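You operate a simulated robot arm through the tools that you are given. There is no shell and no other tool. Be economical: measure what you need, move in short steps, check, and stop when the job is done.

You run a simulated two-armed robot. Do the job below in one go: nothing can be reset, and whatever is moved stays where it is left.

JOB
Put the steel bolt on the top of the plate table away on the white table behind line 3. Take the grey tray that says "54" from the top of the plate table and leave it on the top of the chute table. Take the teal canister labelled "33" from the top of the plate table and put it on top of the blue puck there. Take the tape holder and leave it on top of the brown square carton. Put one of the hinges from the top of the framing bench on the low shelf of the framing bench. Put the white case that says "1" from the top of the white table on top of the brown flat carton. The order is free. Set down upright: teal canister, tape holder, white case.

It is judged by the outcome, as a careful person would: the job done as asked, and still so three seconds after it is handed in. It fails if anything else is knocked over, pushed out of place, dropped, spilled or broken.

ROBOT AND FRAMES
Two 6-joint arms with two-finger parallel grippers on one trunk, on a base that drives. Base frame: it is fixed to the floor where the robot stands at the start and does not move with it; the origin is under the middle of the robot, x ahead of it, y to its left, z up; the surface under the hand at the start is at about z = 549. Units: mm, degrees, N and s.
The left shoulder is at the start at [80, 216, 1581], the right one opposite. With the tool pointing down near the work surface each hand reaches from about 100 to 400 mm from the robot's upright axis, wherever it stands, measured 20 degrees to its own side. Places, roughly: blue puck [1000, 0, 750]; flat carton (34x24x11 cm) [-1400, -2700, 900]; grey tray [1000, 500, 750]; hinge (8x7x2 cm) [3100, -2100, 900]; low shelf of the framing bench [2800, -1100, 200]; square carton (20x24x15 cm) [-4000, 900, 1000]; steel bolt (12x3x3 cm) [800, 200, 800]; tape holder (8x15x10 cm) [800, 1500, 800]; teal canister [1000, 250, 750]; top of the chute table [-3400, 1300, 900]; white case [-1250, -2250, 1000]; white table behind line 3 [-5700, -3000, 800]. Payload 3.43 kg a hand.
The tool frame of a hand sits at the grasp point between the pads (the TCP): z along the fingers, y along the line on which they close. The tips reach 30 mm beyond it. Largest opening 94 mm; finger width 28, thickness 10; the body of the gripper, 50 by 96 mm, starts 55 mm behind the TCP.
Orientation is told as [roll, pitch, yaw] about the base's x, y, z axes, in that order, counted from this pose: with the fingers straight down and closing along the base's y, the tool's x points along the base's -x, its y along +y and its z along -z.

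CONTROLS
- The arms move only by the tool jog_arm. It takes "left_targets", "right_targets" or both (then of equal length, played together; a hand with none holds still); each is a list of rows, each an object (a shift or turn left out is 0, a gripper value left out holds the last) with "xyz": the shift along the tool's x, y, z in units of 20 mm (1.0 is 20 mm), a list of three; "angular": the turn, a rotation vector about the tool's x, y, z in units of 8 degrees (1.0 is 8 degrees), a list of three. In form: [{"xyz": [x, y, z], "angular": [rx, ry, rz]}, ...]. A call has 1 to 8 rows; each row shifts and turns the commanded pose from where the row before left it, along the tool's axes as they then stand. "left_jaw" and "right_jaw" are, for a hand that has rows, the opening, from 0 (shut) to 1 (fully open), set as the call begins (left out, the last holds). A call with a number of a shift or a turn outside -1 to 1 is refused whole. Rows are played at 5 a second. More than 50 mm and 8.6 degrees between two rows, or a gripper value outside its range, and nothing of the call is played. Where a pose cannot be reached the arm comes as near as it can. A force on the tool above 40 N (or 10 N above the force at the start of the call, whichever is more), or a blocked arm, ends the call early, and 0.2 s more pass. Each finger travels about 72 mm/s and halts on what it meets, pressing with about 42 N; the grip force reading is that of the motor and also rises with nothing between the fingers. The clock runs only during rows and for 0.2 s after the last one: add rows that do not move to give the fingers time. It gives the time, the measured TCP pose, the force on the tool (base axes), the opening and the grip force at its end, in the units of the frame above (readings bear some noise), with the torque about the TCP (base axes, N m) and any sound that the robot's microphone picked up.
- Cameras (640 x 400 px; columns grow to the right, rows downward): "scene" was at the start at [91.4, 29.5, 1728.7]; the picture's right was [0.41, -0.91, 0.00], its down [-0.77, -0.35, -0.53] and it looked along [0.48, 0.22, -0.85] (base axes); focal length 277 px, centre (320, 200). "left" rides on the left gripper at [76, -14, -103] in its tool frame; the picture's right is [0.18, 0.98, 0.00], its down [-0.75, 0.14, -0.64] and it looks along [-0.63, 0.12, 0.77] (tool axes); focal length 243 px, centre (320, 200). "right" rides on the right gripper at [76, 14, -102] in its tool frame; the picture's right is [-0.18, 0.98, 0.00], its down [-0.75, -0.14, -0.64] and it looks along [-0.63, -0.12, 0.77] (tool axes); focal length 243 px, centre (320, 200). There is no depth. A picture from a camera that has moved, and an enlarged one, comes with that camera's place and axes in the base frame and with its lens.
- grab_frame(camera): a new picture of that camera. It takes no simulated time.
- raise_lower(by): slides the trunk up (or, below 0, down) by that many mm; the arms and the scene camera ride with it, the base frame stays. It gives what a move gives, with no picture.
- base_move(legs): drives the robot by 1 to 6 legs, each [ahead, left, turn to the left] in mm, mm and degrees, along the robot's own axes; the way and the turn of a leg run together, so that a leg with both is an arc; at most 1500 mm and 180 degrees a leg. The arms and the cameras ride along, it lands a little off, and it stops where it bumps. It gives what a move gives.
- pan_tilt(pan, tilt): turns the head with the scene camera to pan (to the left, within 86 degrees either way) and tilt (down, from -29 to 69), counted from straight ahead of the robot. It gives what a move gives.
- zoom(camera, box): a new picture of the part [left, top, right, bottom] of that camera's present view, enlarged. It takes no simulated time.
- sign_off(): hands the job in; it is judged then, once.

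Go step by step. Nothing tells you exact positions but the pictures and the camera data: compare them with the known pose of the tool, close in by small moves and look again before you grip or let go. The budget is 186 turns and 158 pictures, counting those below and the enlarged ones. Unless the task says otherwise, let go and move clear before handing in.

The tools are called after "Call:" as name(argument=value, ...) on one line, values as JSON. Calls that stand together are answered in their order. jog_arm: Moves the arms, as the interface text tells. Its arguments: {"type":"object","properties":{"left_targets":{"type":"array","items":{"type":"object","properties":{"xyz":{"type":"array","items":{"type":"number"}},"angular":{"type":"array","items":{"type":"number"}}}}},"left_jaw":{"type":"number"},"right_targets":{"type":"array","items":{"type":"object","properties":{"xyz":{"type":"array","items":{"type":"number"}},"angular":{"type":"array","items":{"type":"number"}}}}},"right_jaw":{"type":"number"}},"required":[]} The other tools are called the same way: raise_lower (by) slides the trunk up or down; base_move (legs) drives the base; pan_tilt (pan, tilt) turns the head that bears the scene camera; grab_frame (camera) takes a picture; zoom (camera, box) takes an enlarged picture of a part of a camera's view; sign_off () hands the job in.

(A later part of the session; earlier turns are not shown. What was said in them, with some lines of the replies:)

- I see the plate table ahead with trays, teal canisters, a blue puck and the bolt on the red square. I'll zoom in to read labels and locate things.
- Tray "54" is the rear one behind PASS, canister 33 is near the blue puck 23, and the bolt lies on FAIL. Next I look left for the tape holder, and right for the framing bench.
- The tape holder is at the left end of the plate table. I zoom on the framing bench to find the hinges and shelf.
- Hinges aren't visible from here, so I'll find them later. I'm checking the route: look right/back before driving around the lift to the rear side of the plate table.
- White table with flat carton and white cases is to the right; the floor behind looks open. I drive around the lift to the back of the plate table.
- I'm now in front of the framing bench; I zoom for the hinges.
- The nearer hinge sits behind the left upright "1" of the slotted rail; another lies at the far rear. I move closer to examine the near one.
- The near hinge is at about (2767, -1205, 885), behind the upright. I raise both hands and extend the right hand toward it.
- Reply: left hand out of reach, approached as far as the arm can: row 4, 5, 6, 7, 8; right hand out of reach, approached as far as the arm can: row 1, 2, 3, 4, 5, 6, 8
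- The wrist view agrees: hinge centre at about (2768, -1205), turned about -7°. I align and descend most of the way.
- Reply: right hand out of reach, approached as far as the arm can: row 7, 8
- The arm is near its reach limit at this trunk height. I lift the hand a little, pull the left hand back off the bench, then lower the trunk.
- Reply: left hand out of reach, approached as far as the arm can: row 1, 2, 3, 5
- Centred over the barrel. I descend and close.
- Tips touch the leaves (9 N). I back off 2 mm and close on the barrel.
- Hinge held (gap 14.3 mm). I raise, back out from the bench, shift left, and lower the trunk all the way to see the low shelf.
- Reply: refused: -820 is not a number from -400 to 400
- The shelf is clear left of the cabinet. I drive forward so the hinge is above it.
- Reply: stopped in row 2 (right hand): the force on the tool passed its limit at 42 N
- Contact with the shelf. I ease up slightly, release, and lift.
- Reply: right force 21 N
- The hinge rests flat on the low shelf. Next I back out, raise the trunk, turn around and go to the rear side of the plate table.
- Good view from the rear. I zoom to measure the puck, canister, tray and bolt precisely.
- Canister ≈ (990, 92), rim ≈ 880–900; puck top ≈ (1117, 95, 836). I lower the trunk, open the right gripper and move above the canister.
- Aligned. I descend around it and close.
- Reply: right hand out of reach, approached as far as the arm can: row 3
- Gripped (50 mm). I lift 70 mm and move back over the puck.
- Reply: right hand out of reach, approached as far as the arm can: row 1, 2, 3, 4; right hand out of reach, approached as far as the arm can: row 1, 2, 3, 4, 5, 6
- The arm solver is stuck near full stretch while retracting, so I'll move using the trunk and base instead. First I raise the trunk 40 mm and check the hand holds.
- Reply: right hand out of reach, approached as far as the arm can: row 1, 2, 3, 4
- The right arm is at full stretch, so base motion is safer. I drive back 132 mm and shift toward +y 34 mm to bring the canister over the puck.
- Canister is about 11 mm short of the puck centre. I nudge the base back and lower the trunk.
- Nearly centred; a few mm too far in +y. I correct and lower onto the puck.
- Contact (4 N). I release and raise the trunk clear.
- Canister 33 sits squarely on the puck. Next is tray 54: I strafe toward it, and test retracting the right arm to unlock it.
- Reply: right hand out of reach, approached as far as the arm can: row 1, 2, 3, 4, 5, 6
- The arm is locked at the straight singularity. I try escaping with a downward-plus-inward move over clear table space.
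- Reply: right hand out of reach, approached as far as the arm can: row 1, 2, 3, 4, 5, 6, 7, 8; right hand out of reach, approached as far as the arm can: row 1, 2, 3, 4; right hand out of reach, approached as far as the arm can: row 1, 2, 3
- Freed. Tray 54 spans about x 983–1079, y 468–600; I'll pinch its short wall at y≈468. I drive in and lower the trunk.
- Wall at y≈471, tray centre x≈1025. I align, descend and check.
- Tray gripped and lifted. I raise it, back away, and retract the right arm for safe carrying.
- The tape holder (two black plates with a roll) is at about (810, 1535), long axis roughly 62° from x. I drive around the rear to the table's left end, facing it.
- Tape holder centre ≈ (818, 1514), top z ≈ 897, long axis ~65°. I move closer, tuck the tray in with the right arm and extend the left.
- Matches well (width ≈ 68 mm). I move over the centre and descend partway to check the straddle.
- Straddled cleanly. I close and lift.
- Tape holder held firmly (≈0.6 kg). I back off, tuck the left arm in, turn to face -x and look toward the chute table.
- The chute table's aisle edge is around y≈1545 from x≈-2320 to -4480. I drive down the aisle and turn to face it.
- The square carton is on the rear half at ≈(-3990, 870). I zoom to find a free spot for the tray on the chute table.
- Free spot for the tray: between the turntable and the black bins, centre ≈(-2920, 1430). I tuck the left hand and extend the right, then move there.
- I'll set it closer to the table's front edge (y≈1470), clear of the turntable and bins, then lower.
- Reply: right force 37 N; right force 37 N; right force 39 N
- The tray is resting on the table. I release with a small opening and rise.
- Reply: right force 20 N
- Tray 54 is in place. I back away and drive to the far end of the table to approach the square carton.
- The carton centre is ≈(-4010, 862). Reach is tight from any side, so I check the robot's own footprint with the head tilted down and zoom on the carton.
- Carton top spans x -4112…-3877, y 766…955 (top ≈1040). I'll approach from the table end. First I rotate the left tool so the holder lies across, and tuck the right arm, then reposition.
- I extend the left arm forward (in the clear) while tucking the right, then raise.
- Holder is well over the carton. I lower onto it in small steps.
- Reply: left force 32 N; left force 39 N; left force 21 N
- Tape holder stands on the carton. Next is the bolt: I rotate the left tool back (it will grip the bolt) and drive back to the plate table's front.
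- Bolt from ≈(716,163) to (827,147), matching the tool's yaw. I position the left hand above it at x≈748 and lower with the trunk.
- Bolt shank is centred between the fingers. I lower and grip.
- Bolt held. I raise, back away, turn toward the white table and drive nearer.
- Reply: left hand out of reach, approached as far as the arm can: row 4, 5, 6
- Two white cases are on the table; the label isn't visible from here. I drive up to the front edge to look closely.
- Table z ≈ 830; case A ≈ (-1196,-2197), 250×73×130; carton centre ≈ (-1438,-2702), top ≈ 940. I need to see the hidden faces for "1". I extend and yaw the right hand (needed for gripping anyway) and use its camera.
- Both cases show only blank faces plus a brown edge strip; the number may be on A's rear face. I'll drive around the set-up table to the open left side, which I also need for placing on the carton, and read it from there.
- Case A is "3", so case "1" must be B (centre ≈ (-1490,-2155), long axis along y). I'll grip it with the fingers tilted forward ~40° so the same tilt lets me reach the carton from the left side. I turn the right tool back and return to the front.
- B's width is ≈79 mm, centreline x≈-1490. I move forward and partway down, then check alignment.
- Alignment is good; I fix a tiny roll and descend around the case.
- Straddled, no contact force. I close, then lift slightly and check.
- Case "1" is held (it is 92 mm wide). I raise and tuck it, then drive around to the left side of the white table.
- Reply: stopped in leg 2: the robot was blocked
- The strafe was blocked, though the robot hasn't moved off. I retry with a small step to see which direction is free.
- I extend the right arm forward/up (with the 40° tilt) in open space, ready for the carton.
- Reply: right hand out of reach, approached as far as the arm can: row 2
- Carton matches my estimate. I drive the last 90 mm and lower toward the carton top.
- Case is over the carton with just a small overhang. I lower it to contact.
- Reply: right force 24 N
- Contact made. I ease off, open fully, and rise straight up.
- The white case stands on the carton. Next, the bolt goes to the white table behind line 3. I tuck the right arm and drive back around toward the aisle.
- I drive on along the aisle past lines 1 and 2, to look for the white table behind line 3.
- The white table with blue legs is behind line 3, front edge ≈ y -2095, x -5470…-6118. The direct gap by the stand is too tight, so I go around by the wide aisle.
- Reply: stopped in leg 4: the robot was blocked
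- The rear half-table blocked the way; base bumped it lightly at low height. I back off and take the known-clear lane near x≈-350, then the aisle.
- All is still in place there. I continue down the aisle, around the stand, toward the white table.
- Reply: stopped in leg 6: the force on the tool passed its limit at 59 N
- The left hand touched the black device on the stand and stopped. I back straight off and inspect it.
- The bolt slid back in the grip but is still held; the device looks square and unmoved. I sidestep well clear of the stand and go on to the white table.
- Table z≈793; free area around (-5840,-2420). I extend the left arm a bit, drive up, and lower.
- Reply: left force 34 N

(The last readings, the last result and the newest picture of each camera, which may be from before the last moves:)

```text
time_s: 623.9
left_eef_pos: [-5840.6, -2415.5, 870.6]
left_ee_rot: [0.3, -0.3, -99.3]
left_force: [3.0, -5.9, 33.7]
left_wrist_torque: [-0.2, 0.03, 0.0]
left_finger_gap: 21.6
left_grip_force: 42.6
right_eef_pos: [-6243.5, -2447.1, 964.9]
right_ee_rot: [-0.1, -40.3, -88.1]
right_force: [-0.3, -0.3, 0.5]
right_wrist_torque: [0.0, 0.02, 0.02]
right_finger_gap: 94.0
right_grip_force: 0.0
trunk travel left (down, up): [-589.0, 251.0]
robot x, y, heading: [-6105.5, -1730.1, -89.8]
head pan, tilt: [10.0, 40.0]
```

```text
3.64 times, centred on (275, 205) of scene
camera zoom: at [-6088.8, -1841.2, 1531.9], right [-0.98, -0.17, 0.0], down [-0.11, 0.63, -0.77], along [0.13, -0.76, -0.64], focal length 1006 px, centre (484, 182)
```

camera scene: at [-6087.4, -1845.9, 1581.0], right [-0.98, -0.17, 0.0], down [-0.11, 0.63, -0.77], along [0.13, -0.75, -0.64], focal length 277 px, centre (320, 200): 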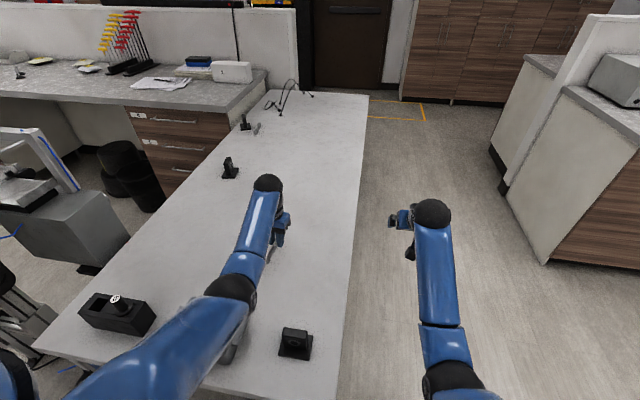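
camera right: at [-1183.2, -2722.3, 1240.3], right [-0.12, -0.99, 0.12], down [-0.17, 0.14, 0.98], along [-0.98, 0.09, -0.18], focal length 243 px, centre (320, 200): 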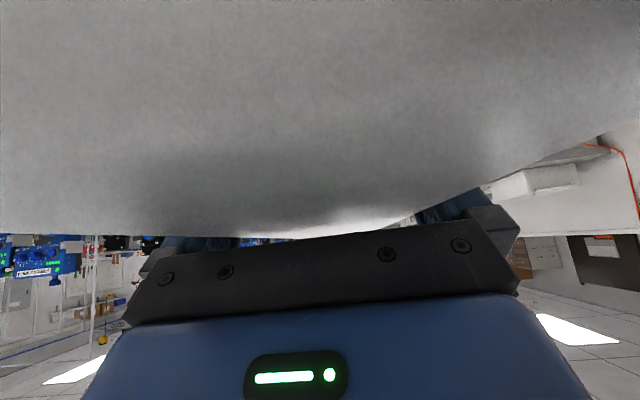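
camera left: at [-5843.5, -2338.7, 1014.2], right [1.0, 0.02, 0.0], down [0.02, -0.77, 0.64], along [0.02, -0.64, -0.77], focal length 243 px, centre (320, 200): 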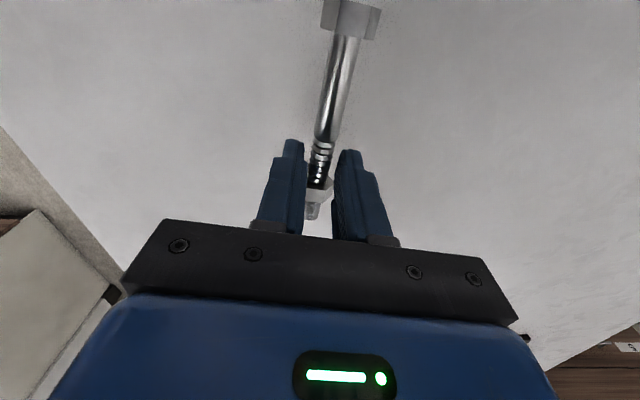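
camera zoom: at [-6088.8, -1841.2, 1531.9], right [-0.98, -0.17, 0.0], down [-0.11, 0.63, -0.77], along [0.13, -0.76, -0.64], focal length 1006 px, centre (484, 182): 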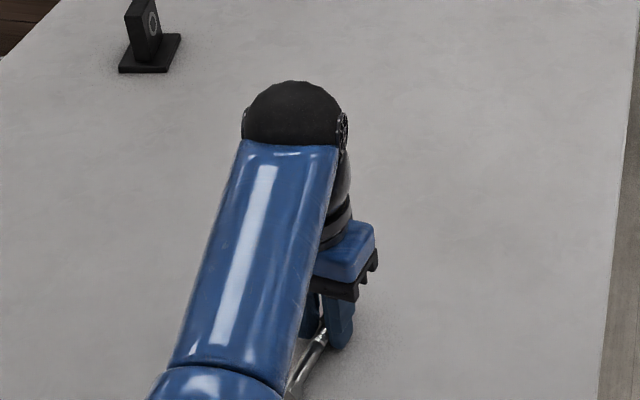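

The bolt's head end has touched first (it's tipped in the grip). I press down gently so it pivots flat.

Call:
raise_lower(by=-8)

Call:
raise_lower(by=-8)

Call:
grab_frame(camera="left")

```text
time_s: 624.4
left_eef_pos: [-5840.8, -2414.6, 864.0]
left_ee_rot: [0.2, 0.0, -99.3]
left_force: [-3.1, 11.1, 16.2]
left_wrist_torque: [0.21, 0.41, -0.23]
left_finger_gap: 21.2
left_grip_force: 42.2
right_eef_pos: [-6241.1, -2448.0, 959.1]
right_ee_rot: [-0.1, -40.4, -88.1]
right_force: [0.1, -0.4, -0.3]
right_wrist_torque: [0.02, 0.02, 0.03]
right_finger_gap: 94.1
right_grip_force: 0.0
trunk travel left (down, up): [-584.0, 256.0]
robot x, y, heading: [-6099.1, -1732.0, -89.8]
head pan, tilt: [10.0, 40.0]
stopped: the force on the tool passed its limit at 48 N (the readings are from after the stop); the commanded pose is now the measured one
```

```text
time_s: 624.8
left_eef_pos: [-5839.6, -2415.9, 865.2]
left_ee_rot: [0.3, -0.1, -99.4]
left_force: [-4.9, 18.5, 19.6]
left_wrist_torque: [0.94, 0.51, -0.28]
left_finger_gap: 21.1
left_grip_force: 42.2
right_eef_pos: [-6242.2, -2446.0, 953.8]
right_ee_rot: [0.0, -40.4, -88.0]
right_force: [0.5, -0.3, -0.3]
right_wrist_torque: [0.0, -0.01, 0.02]
right_finger_gap: 93.8
right_grip_force: 0.1
trunk travel left (down, up): [-578.0, 262.0]
robot x, y, heading: [-6103.6, -1732.3, -90.0]
head pan, tilt: [10.0, 40.0]
stopped: the force on the tool passed its limit at 43 N (the readings are from after the stop); the commanded pose is now the measured one
```

```text
18 pictures are left
camera left: at [-5843.7, -2337.7, 965.7], right [1.0, 0.02, 0.0], down [0.02, -0.76, 0.65], along [0.02, -0.65, -0.76], focal length 243 px, centre (320, 200)
```

left: 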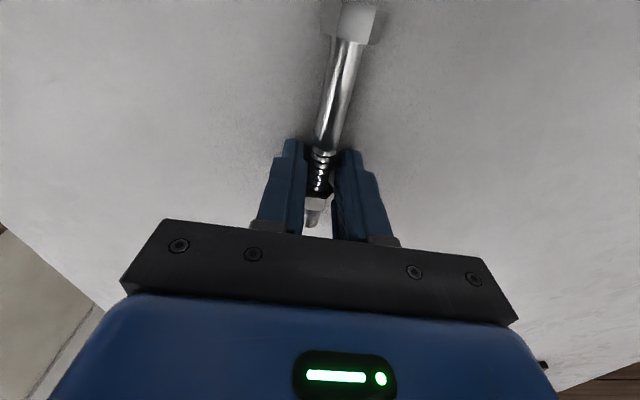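

Pivoting isn't happening because the grip is on the nut. I lift, retract a little and tilt the tool back ~32° to level the bolt.

Call:
raise_lower(by=70)

Call:
jog_arm(left_targets=[{"xyz": [0.987, -0.163, 0]}, {"xyz": [0.987, -0.163, 0]}, {"xyz": [0.987, -0.163, 0]}, {"xyz": [0.987, -0.163, 0]}, {"angular": [0, 1, 0]}, {"angular": [0, 1, 0]}, {"angular": [0, 1, 0]}, {"angular": [0, 1, 0]}])

Call:
grab_frame(camera="scene")

Call:
zoom(camera="scene", box=[210, 150, 340, 260])

```text
time_s: 625.9
left_eef_pos: [-5839.1, -2421.0, 929.5]
left_ee_rot: [0.3, 0.0, -99.2]
left_force: [0.2, -0.9, -1.7]
left_wrist_torque: [-0.04, 0.0, -0.02]
left_finger_gap: 20.7
left_grip_force: 42.0
right_eef_pos: [-6241.2, -2452.0, 1019.6]
right_ee_rot: [-0.1, -40.1, -87.9]
right_force: [0.3, -0.6, 0.8]
right_wrist_torque: [0.02, 0.01, 0.02]
right_finger_gap: 94.1
right_grip_force: 0.0
trunk travel left (down, up): [-648.0, 192.0]
robot x, y, heading: [-6100.5, -1732.9, -89.9]
head pan, tilt: [10.0, 40.0]
```

```text
time_s: 627.7
left_eef_pos: [-5838.6, -2347.3, 915.2]
left_ee_rot: [0.4, 31.8, -99.0]
left_force: [0.4, -0.3, -1.1]
left_wrist_torque: [-0.05, -0.03, 0.0]
left_finger_gap: 20.9
left_grip_force: 41.6
left hand out of reach, approached as far as the arm can: row 5, 6, 8
right_eef_pos: [-6240.0, -2451.1, 1020.5]
right_ee_rot: [-0.1, -40.1, -88.0]
right_force: [-0.1, 0.6, 0.1]
right_wrist_torque: [-0.02, -0.01, 0.02]
right_finger_gap: 94.0
right_grip_force: 0.0
trunk travel left (down, up): [-648.0, 192.0]
robot x, y, heading: [-6099.2, -1732.6, -89.8]
head pan, tilt: [10.0, 40.0]
```

```text
17 pictures are left
camera scene: at [-6087.6, -1846.3, 1589.9], right [-0.98, -0.18, 0.0], down [-0.11, 0.63, -0.77], along [0.13, -0.75, -0.64], focal length 277 px, centre (320, 200)
```

scene: 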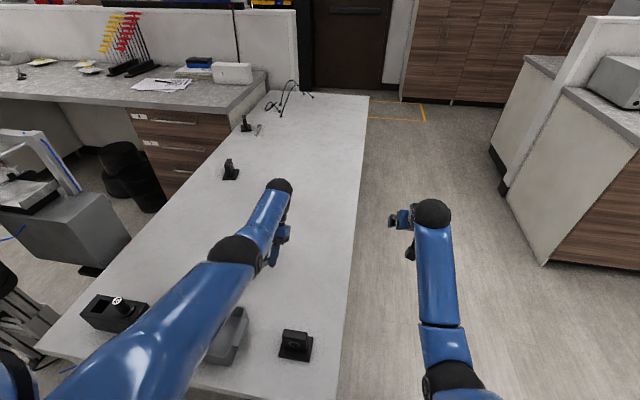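

```text
3.64 times, centred on (275, 205) of scene
camera zoom: at [-6087.6, -1846.3, 1589.9], right [-0.98, -0.18, 0.0], down [-0.11, 0.63, -0.77], along [0.13, -0.75, -0.64], focal length 1006 px, centre (484, 182)
```

zoom: 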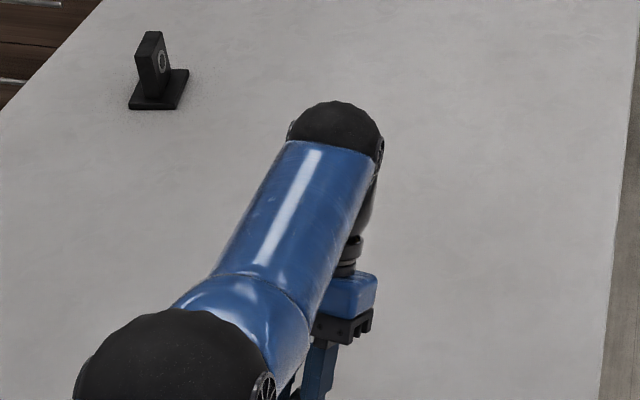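

Call:
raise_lower(by=-65)

Call:
grab_frame(camera="left")

```text
time_s: 628.4
left_eef_pos: [-5838.2, -2349.3, 878.3]
left_ee_rot: [0.7, 31.4, -98.9]
left_force: [-1.6, 2.6, 12.8]
left_wrist_torque: [-0.13, 0.24, -0.05]
left_finger_gap: 21.3
left_grip_force: 42.3
right_eef_pos: [-6241.3, -2447.9, 976.5]
right_ee_rot: [0.0, -40.4, -88.0]
right_force: [0.3, 1.2, -0.1]
right_wrist_torque: [-0.01, -0.02, 0.0]
right_finger_gap: 93.7
right_grip_force: 0.0
trunk travel left (down, up): [-602.0, 238.0]
robot x, y, heading: [-6101.5, -1727.9, -90.1]
head pan, tilt: [10.0, 40.0]
stopped: the force on the tool passed its limit at 56 N (the readings are from after the stop); the commanded pose is now the measured one
```

```text
15 pictures are left
camera left: at [-5852.8, -2334.3, 1003.7], right [0.99, 0.0, 0.1], down [-0.02, -0.99, 0.16], along [0.1, -0.16, -0.98], focal length 243 px, centre (320, 200)
```

left: 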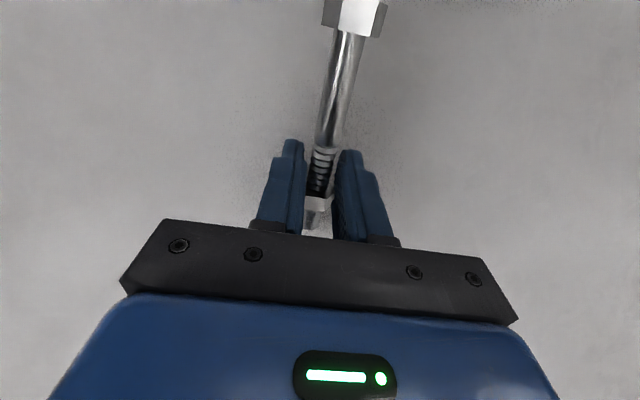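

Contact height shows the table is really at z≈835, so the bolt was level before. I undo the tilt, then set it down at that height.

Call:
raise_lower(by=50)

Call:
jog_arm(left_targets=[{"angular": [0, -1, 0]}, {"angular": [0, -1, 0]}, {"angular": [0, -1, 0]}, {"angular": [0, -1, 0]}])

Call:
grab_frame(camera="left")

```text
time_s: 629.4
left_eef_pos: [-5837.2, -2350.6, 924.6]
left_ee_rot: [0.5, 31.5, -98.8]
left_force: [-0.5, -0.5, -1.9]
left_wrist_torque: [-0.02, -0.01, 0.03]
left_finger_gap: 21.5
left_grip_force: 42.2
right_eef_pos: [-6240.5, -2450.3, 1025.2]
right_ee_rot: [-0.1, -40.1, -88.0]
right_force: [1.4, -0.5, 0.7]
right_wrist_torque: [-0.01, 0.03, 0.01]
right_finger_gap: 93.9
right_grip_force: 0.0
trunk travel left (down, up): [-652.0, 188.0]
robot x, y, heading: [-6100.1, -1732.3, -90.0]
head pan, tilt: [10.0, 40.0]
```

```text
time_s: 630.4
left_eef_pos: [-5837.7, -2360.3, 919.8]
left_ee_rot: [0.3, -0.6, -99.1]
left_force: [0.8, 0.1, -1.2]
left_wrist_torque: [0.02, -0.01, 0.04]
left_finger_gap: 20.9
left_grip_force: 41.9
left hand out of reach, approached as far as the arm can: row 1
right_eef_pos: [-6240.5, -2450.0, 1025.9]
right_ee_rot: [-0.2, -40.2, -87.9]
right_force: [0.3, 0.6, -0.5]
right_wrist_torque: [0.0, -0.01, -0.02]
right_finger_gap: 94.1
right_grip_force: 0.1
trunk travel left (down, up): [-652.0, 188.0]
robot x, y, heading: [-6100.0, -1728.6, -90.0]
head pan, tilt: [10.0, 40.0]
```

```text
14 pictures are left
camera left: at [-5840.4, -2281.2, 1019.3], right [1.0, 0.02, 0.01], down [0.02, -0.76, 0.65], along [0.02, -0.65, -0.76], focal length 243 px, centre (320, 200)
```

left: 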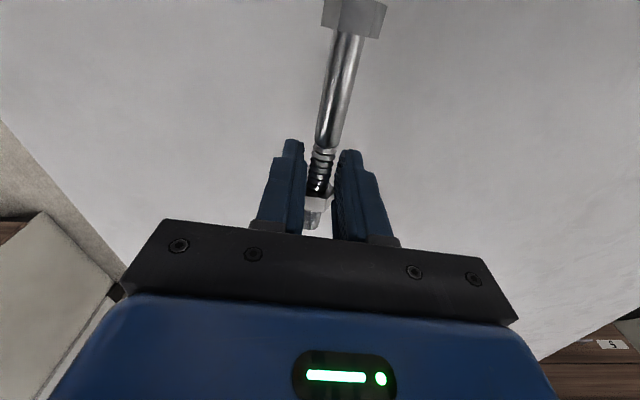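

Call:
raise_lower(by=-40)

Call:
raise_lower(by=-5)

Call:
raise_lower(by=-4)

Call:
zoom(camera="scene", box=[225, 215, 325, 285])

```text
time_s: 631.2
left_eef_pos: [-5835.5, -2360.4, 878.9]
left_ee_rot: [0.6, -0.6, -99.2]
left_force: [-0.5, 0.5, -1.1]
left_wrist_torque: [0.03, -0.03, 0.02]
left_finger_gap: 21.1
left_grip_force: 41.3
right_eef_pos: [-6240.8, -2451.3, 986.2]
right_ee_rot: [-0.1, -40.1, -88.0]
right_force: [0.0, 0.1, -0.9]
right_wrist_torque: [-0.01, -0.04, 0.01]
right_finger_gap: 93.7
right_grip_force: 0.1
trunk travel left (down, up): [-612.0, 228.0]
robot x, y, heading: [-6101.1, -1735.3, -89.9]
head pan, tilt: [10.0, 40.0]
```

```text
time_s: 631.7
left_eef_pos: [-5836.9, -2361.8, 873.9]
left_ee_rot: [0.4, -0.5, -99.1]
left_force: [0.0, 0.7, -1.0]
left_wrist_torque: [0.0, -0.02, 0.02]
left_finger_gap: 21.3
left_grip_force: 42.0
right_eef_pos: [-6240.4, -2450.8, 980.5]
right_ee_rot: [-0.1, -40.1, -88.1]
right_force: [1.0, -0.6, 0.2]
right_wrist_torque: [-0.01, -0.02, 0.02]
right_finger_gap: 94.2
right_grip_force: 0.0
trunk travel left (down, up): [-607.0, 233.0]
robot x, y, heading: [-6100.4, -1730.8, -89.6]
head pan, tilt: [10.0, 40.0]
```

```text
time_s: 632.2
left_eef_pos: [-5835.9, -2361.9, 869.4]
left_ee_rot: [0.4, -0.4, -99.1]
left_force: [-0.4, 0.0, -1.1]
left_wrist_torque: [-0.05, 0.0, 0.02]
left_finger_gap: 21.1
left_grip_force: 42.6
right_eef_pos: [-6241.0, -2449.8, 976.4]
right_ee_rot: [-0.1, -40.1, -88.1]
right_force: [-0.8, -0.3, 0.9]
right_wrist_torque: [0.04, -0.01, 0.0]
right_finger_gap: 93.8
right_grip_force: 0.0
trunk travel left (down, up): [-603.0, 237.0]
robot x, y, heading: [-6100.8, -1732.7, -89.9]
head pan, tilt: [10.0, 40.0]
```

```text
5.71 times, centred on (275, 250) of scene
camera zoom: at [-6087.0, -1846.5, 1545.0], right [-0.98, -0.18, 0.0], down [-0.11, 0.63, -0.77], along [0.13, -0.75, -0.64], focal length 1582 px, centre (577, -86)
```

zoom: 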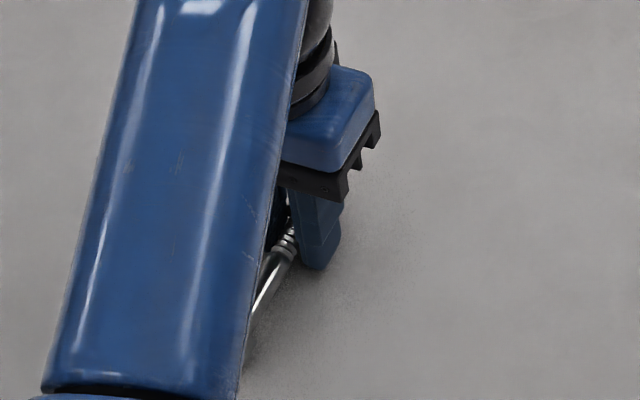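

Not touching yet; I continue down in small steps.

Call:
raise_lower(by=-4)

Call:
raise_lower(by=-4)

Call:
raise_lower(by=-4)

Call:
raise_lower(by=-4)

```text
time_s: 632.8
left_eef_pos: [-5836.0, -2361.0, 867.7]
left_ee_rot: [0.4, -0.7, -99.2]
left_force: [1.4, 1.0, 7.1]
left_wrist_torque: [0.64, -0.05, -0.01]
left_finger_gap: 21.2
left_grip_force: 42.1
right_eef_pos: [-6239.5, -2448.9, 973.1]
right_ee_rot: [-0.1, -40.2, -88.0]
right_force: [0.9, 1.2, 0.1]
right_wrist_torque: [0.0, 0.03, 0.01]
right_finger_gap: 93.9
right_grip_force: 0.0
trunk travel left (down, up): [-599.0, 241.0]
robot x, y, heading: [-6097.7, -1728.4, -90.1]
head pan, tilt: [10.0, 40.0]
```

```text
time_s: 633.3
left_eef_pos: [-5836.5, -2361.4, 865.5]
left_ee_rot: [0.6, -0.9, -99.1]
left_force: [2.3, -4.6, 21.6]
left_wrist_torque: [0.97, -0.02, -0.21]
left_finger_gap: 21.3
left_grip_force: 42.3
right_eef_pos: [-6241.3, -2450.0, 969.6]
right_ee_rot: [-0.1, -40.3, -88.0]
right_force: [-0.1, 0.0, 0.9]
right_wrist_torque: [0.0, 0.02, 0.0]
right_finger_gap: 94.0
right_grip_force: 0.1
trunk travel left (down, up): [-595.0, 245.0]
robot x, y, heading: [-6103.9, -1728.1, -90.1]
head pan, tilt: [10.0, 40.0]
```

```text
time_s: 633.8
left_eef_pos: [-5837.3, -2361.0, 864.7]
left_ee_rot: [0.6, -1.1, -99.2]
left_force: [-2.7, 11.0, 16.4]
left_wrist_torque: [0.59, 0.35, -0.13]
left_finger_gap: 21.4
left_grip_force: 42.5
right_eef_pos: [-6240.2, -2447.6, 967.2]
right_ee_rot: [0.0, -40.3, -88.0]
right_force: [0.2, -0.2, 0.6]
right_wrist_torque: [0.0, 0.0, 0.04]
right_finger_gap: 94.1
right_grip_force: 0.0
trunk travel left (down, up): [-592.0, 248.0]
robot x, y, heading: [-6097.6, -1730.6, -89.7]
head pan, tilt: [10.0, 40.0]
stopped: the force on the tool passed its limit at 42 N (the readings are from after the stop); the commanded pose is now the measured one
```

```text
time_s: 634.3
left_eef_pos: [-5836.1, -2361.4, 865.5]
left_ee_rot: [0.8, -1.7, -99.3]
left_force: [0.1, 7.4, 39.5]
left_wrist_torque: [1.6, 0.34, -0.23]
left_finger_gap: 21.3
left_grip_force: 42.2
right_eef_pos: [-6240.4, -2445.2, 965.3]
right_ee_rot: [0.0, -40.5, -88.0]
right_force: [0.6, -0.2, 0.0]
right_wrist_torque: [0.01, -0.02, 0.02]
right_finger_gap: 94.0
right_grip_force: 0.1
trunk travel left (down, up): [-588.0, 252.0]
robot x, y, heading: [-6098.5, -1732.8, -90.3]
head pan, tilt: [10.0, 40.0]
```

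Contact is at the bolt head with fingertips almost on the table, so the bolt is lying flat. I ease up slightly and release.

Call:
raise_lower(by=6)

Call:
jog_arm(left_targets=[{}, {}, {}], left_jaw=0.4)

Call:
raise_lower(by=100)

Call:
grab_frame(camera="left")

```text
time_s: 634.8
left_eef_pos: [-5836.5, -2361.6, 865.4]
left_ee_rot: [0.8, -1.1, -99.2]
left_force: [0.1, 1.6, 17.8]
left_wrist_torque: [0.3, 0.28, 0.05]
left_finger_gap: 21.2
left_grip_force: 41.8
right_eef_pos: [-6242.3, -2449.0, 968.7]
right_ee_rot: [-0.1, -40.4, -88.2]
right_force: [0.5, 0.0, -0.6]
right_wrist_torque: [-0.02, -0.02, -0.01]
right_finger_gap: 94.1
right_grip_force: 0.1
trunk travel left (down, up): [-594.0, 246.0]
robot x, y, heading: [-6099.2, -1732.0, -89.8]
head pan, tilt: [10.0, 40.0]
```

```text
time_s: 635.6
left_eef_pos: [-5834.0, -2361.9, 865.8]
left_ee_rot: [0.5, -1.1, -99.1]
left_force: [13.4, -0.2, 13.3]
left_wrist_torque: [0.22, -0.09, -0.23]
left_finger_gap: 29.8
left_grip_force: 0.0
right_eef_pos: [-6238.4, -2448.7, 968.6]
right_ee_rot: [-0.1, -40.2, -87.9]
right_force: [-1.0, 0.4, 0.1]
right_wrist_torque: [0.03, 0.03, -0.02]
right_finger_gap: 93.8
right_grip_force: 0.0
trunk travel left (down, up): [-594.0, 246.0]
robot x, y, heading: [-6100.1, -1729.9, -89.7]
head pan, tilt: [10.0, 40.0]
```

```text
time_s: 637.0
left_eef_pos: [-5836.3, -2364.2, 964.9]
left_ee_rot: [0.6, -1.0, -99.1]
left_force: [0.0, -0.3, -0.2]
left_wrist_torque: [0.02, 0.02, -0.03]
left_finger_gap: 37.7
left_grip_force: 0.1
right_eef_pos: [-6240.3, -2450.2, 1067.7]
right_ee_rot: [-0.2, -40.1, -88.0]
right_force: [-0.2, 0.6, -0.1]
right_wrist_torque: [0.02, 0.0, 0.03]
right_finger_gap: 94.0
right_grip_force: 0.0
trunk travel left (down, up): [-694.0, 146.0]
robot x, y, heading: [-6102.2, -1732.9, -89.9]
head pan, tilt: [10.0, 40.0]
```

```text
12 pictures are left
camera left: at [-5839.8, -2283.6, 1064.1], right [1.0, 0.03, 0.01], down [0.01, -0.75, 0.66], along [0.02, -0.66, -0.75], focal length 243 px, centre (320, 200)
```

left: 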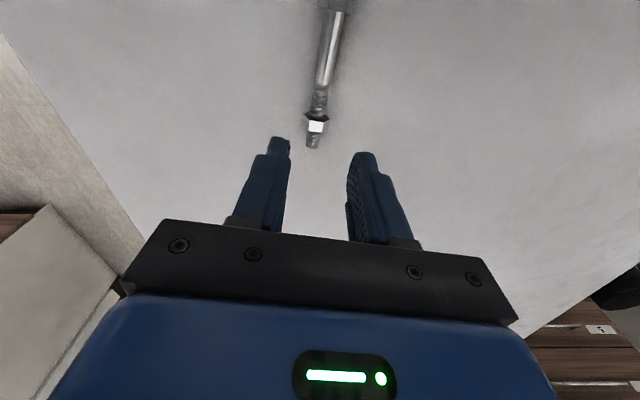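

Call:
raise_lower(by=140)

Call:
base_move(legs=[[-500, 0, 0]])

Call:
grab_frame(camera="scene")

```text
time_s: 638.6
left_eef_pos: [-5835.5, -2364.3, 1103.8]
left_ee_rot: [0.6, -1.0, -99.2]
left_force: [-0.7, 0.3, 0.5]
left_wrist_torque: [0.0, -0.03, -0.03]
left_finger_gap: 37.7
left_grip_force: 0.1
right_eef_pos: [-6240.9, -2451.3, 1207.0]
right_ee_rot: [-0.1, -40.0, -88.0]
right_force: [0.2, 0.8, -0.5]
right_wrist_torque: [-0.02, 0.03, -0.01]
right_finger_gap: 94.0
right_grip_force: 0.0
trunk travel left (down, up): [-834.0, 6.0]
robot x, y, heading: [-6099.2, -1731.9, -90.0]
head pan, tilt: [10.0, 40.0]
```

```text
time_s: 641.6
left_eef_pos: [-5838.2, -1867.4, 1104.8]
left_ee_rot: [0.6, -1.0, -99.3]
left_force: [-0.2, -0.4, -0.4]
left_wrist_torque: [0.0, 0.01, -0.01]
left_finger_gap: 37.7
left_grip_force: 0.1
right_eef_pos: [-6242.1, -1952.5, 1206.6]
right_ee_rot: [-0.2, -40.0, -88.0]
right_force: [-0.2, -0.8, -0.1]
right_wrist_torque: [0.01, 0.02, 0.0]
right_finger_gap: 93.9
right_grip_force: 0.0
trunk travel left (down, up): [-834.0, 6.0]
robot x, y, heading: [-6102.6, -1233.3, -89.9]
head pan, tilt: [10.0, 40.0]
```

```text
11 pictures are left
camera scene: at [-6088.0, -1350.1, 1775.7], right [-0.98, -0.17, 0.0], down [-0.11, 0.63, -0.76], along [0.13, -0.75, -0.64], focal length 277 px, centre (320, 200)
```

scene: 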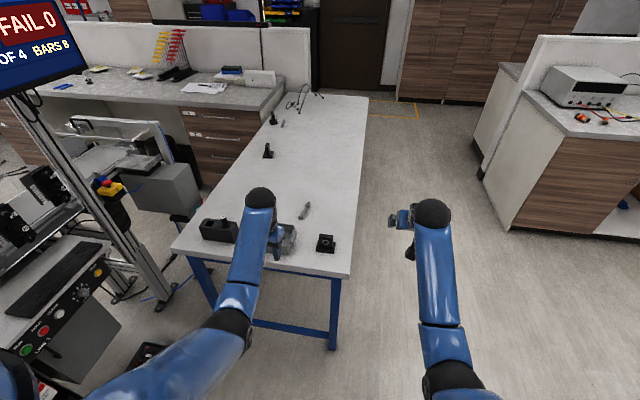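

The bolt lies on the white table behind line 3, both hands are empty and clear, and all six items are placed. I'm handing in.

Call:
sign_off()

```text
The job is handed in.
```

All six items are placed and the job is handed in, but I can't confirm two things.

- **Done as asked:**
  - The hinge is on the low shelf.
  - Canister 33 is upright on the blue puck.
  - Tray 54 is on the chute table.
  - The tape holder is upright on the square carton.
  - The white case is upright on the flat carton.
  - The bolt is on the white table behind line 3.
- **Case "1" not read directly:** I never saw its label. I took it as "1" because the only other white case on that table is marked "3".
- **Contacts on the way:**
  - The bolt touched a black device on a stand near the chute table at up to 59 N. The device looked square afterwards, and my before-and-after estimates of its position agree within about 10 mm.
  - The base also bumped the rear table beside the chute table. Everything there was still standing when I passed it later.
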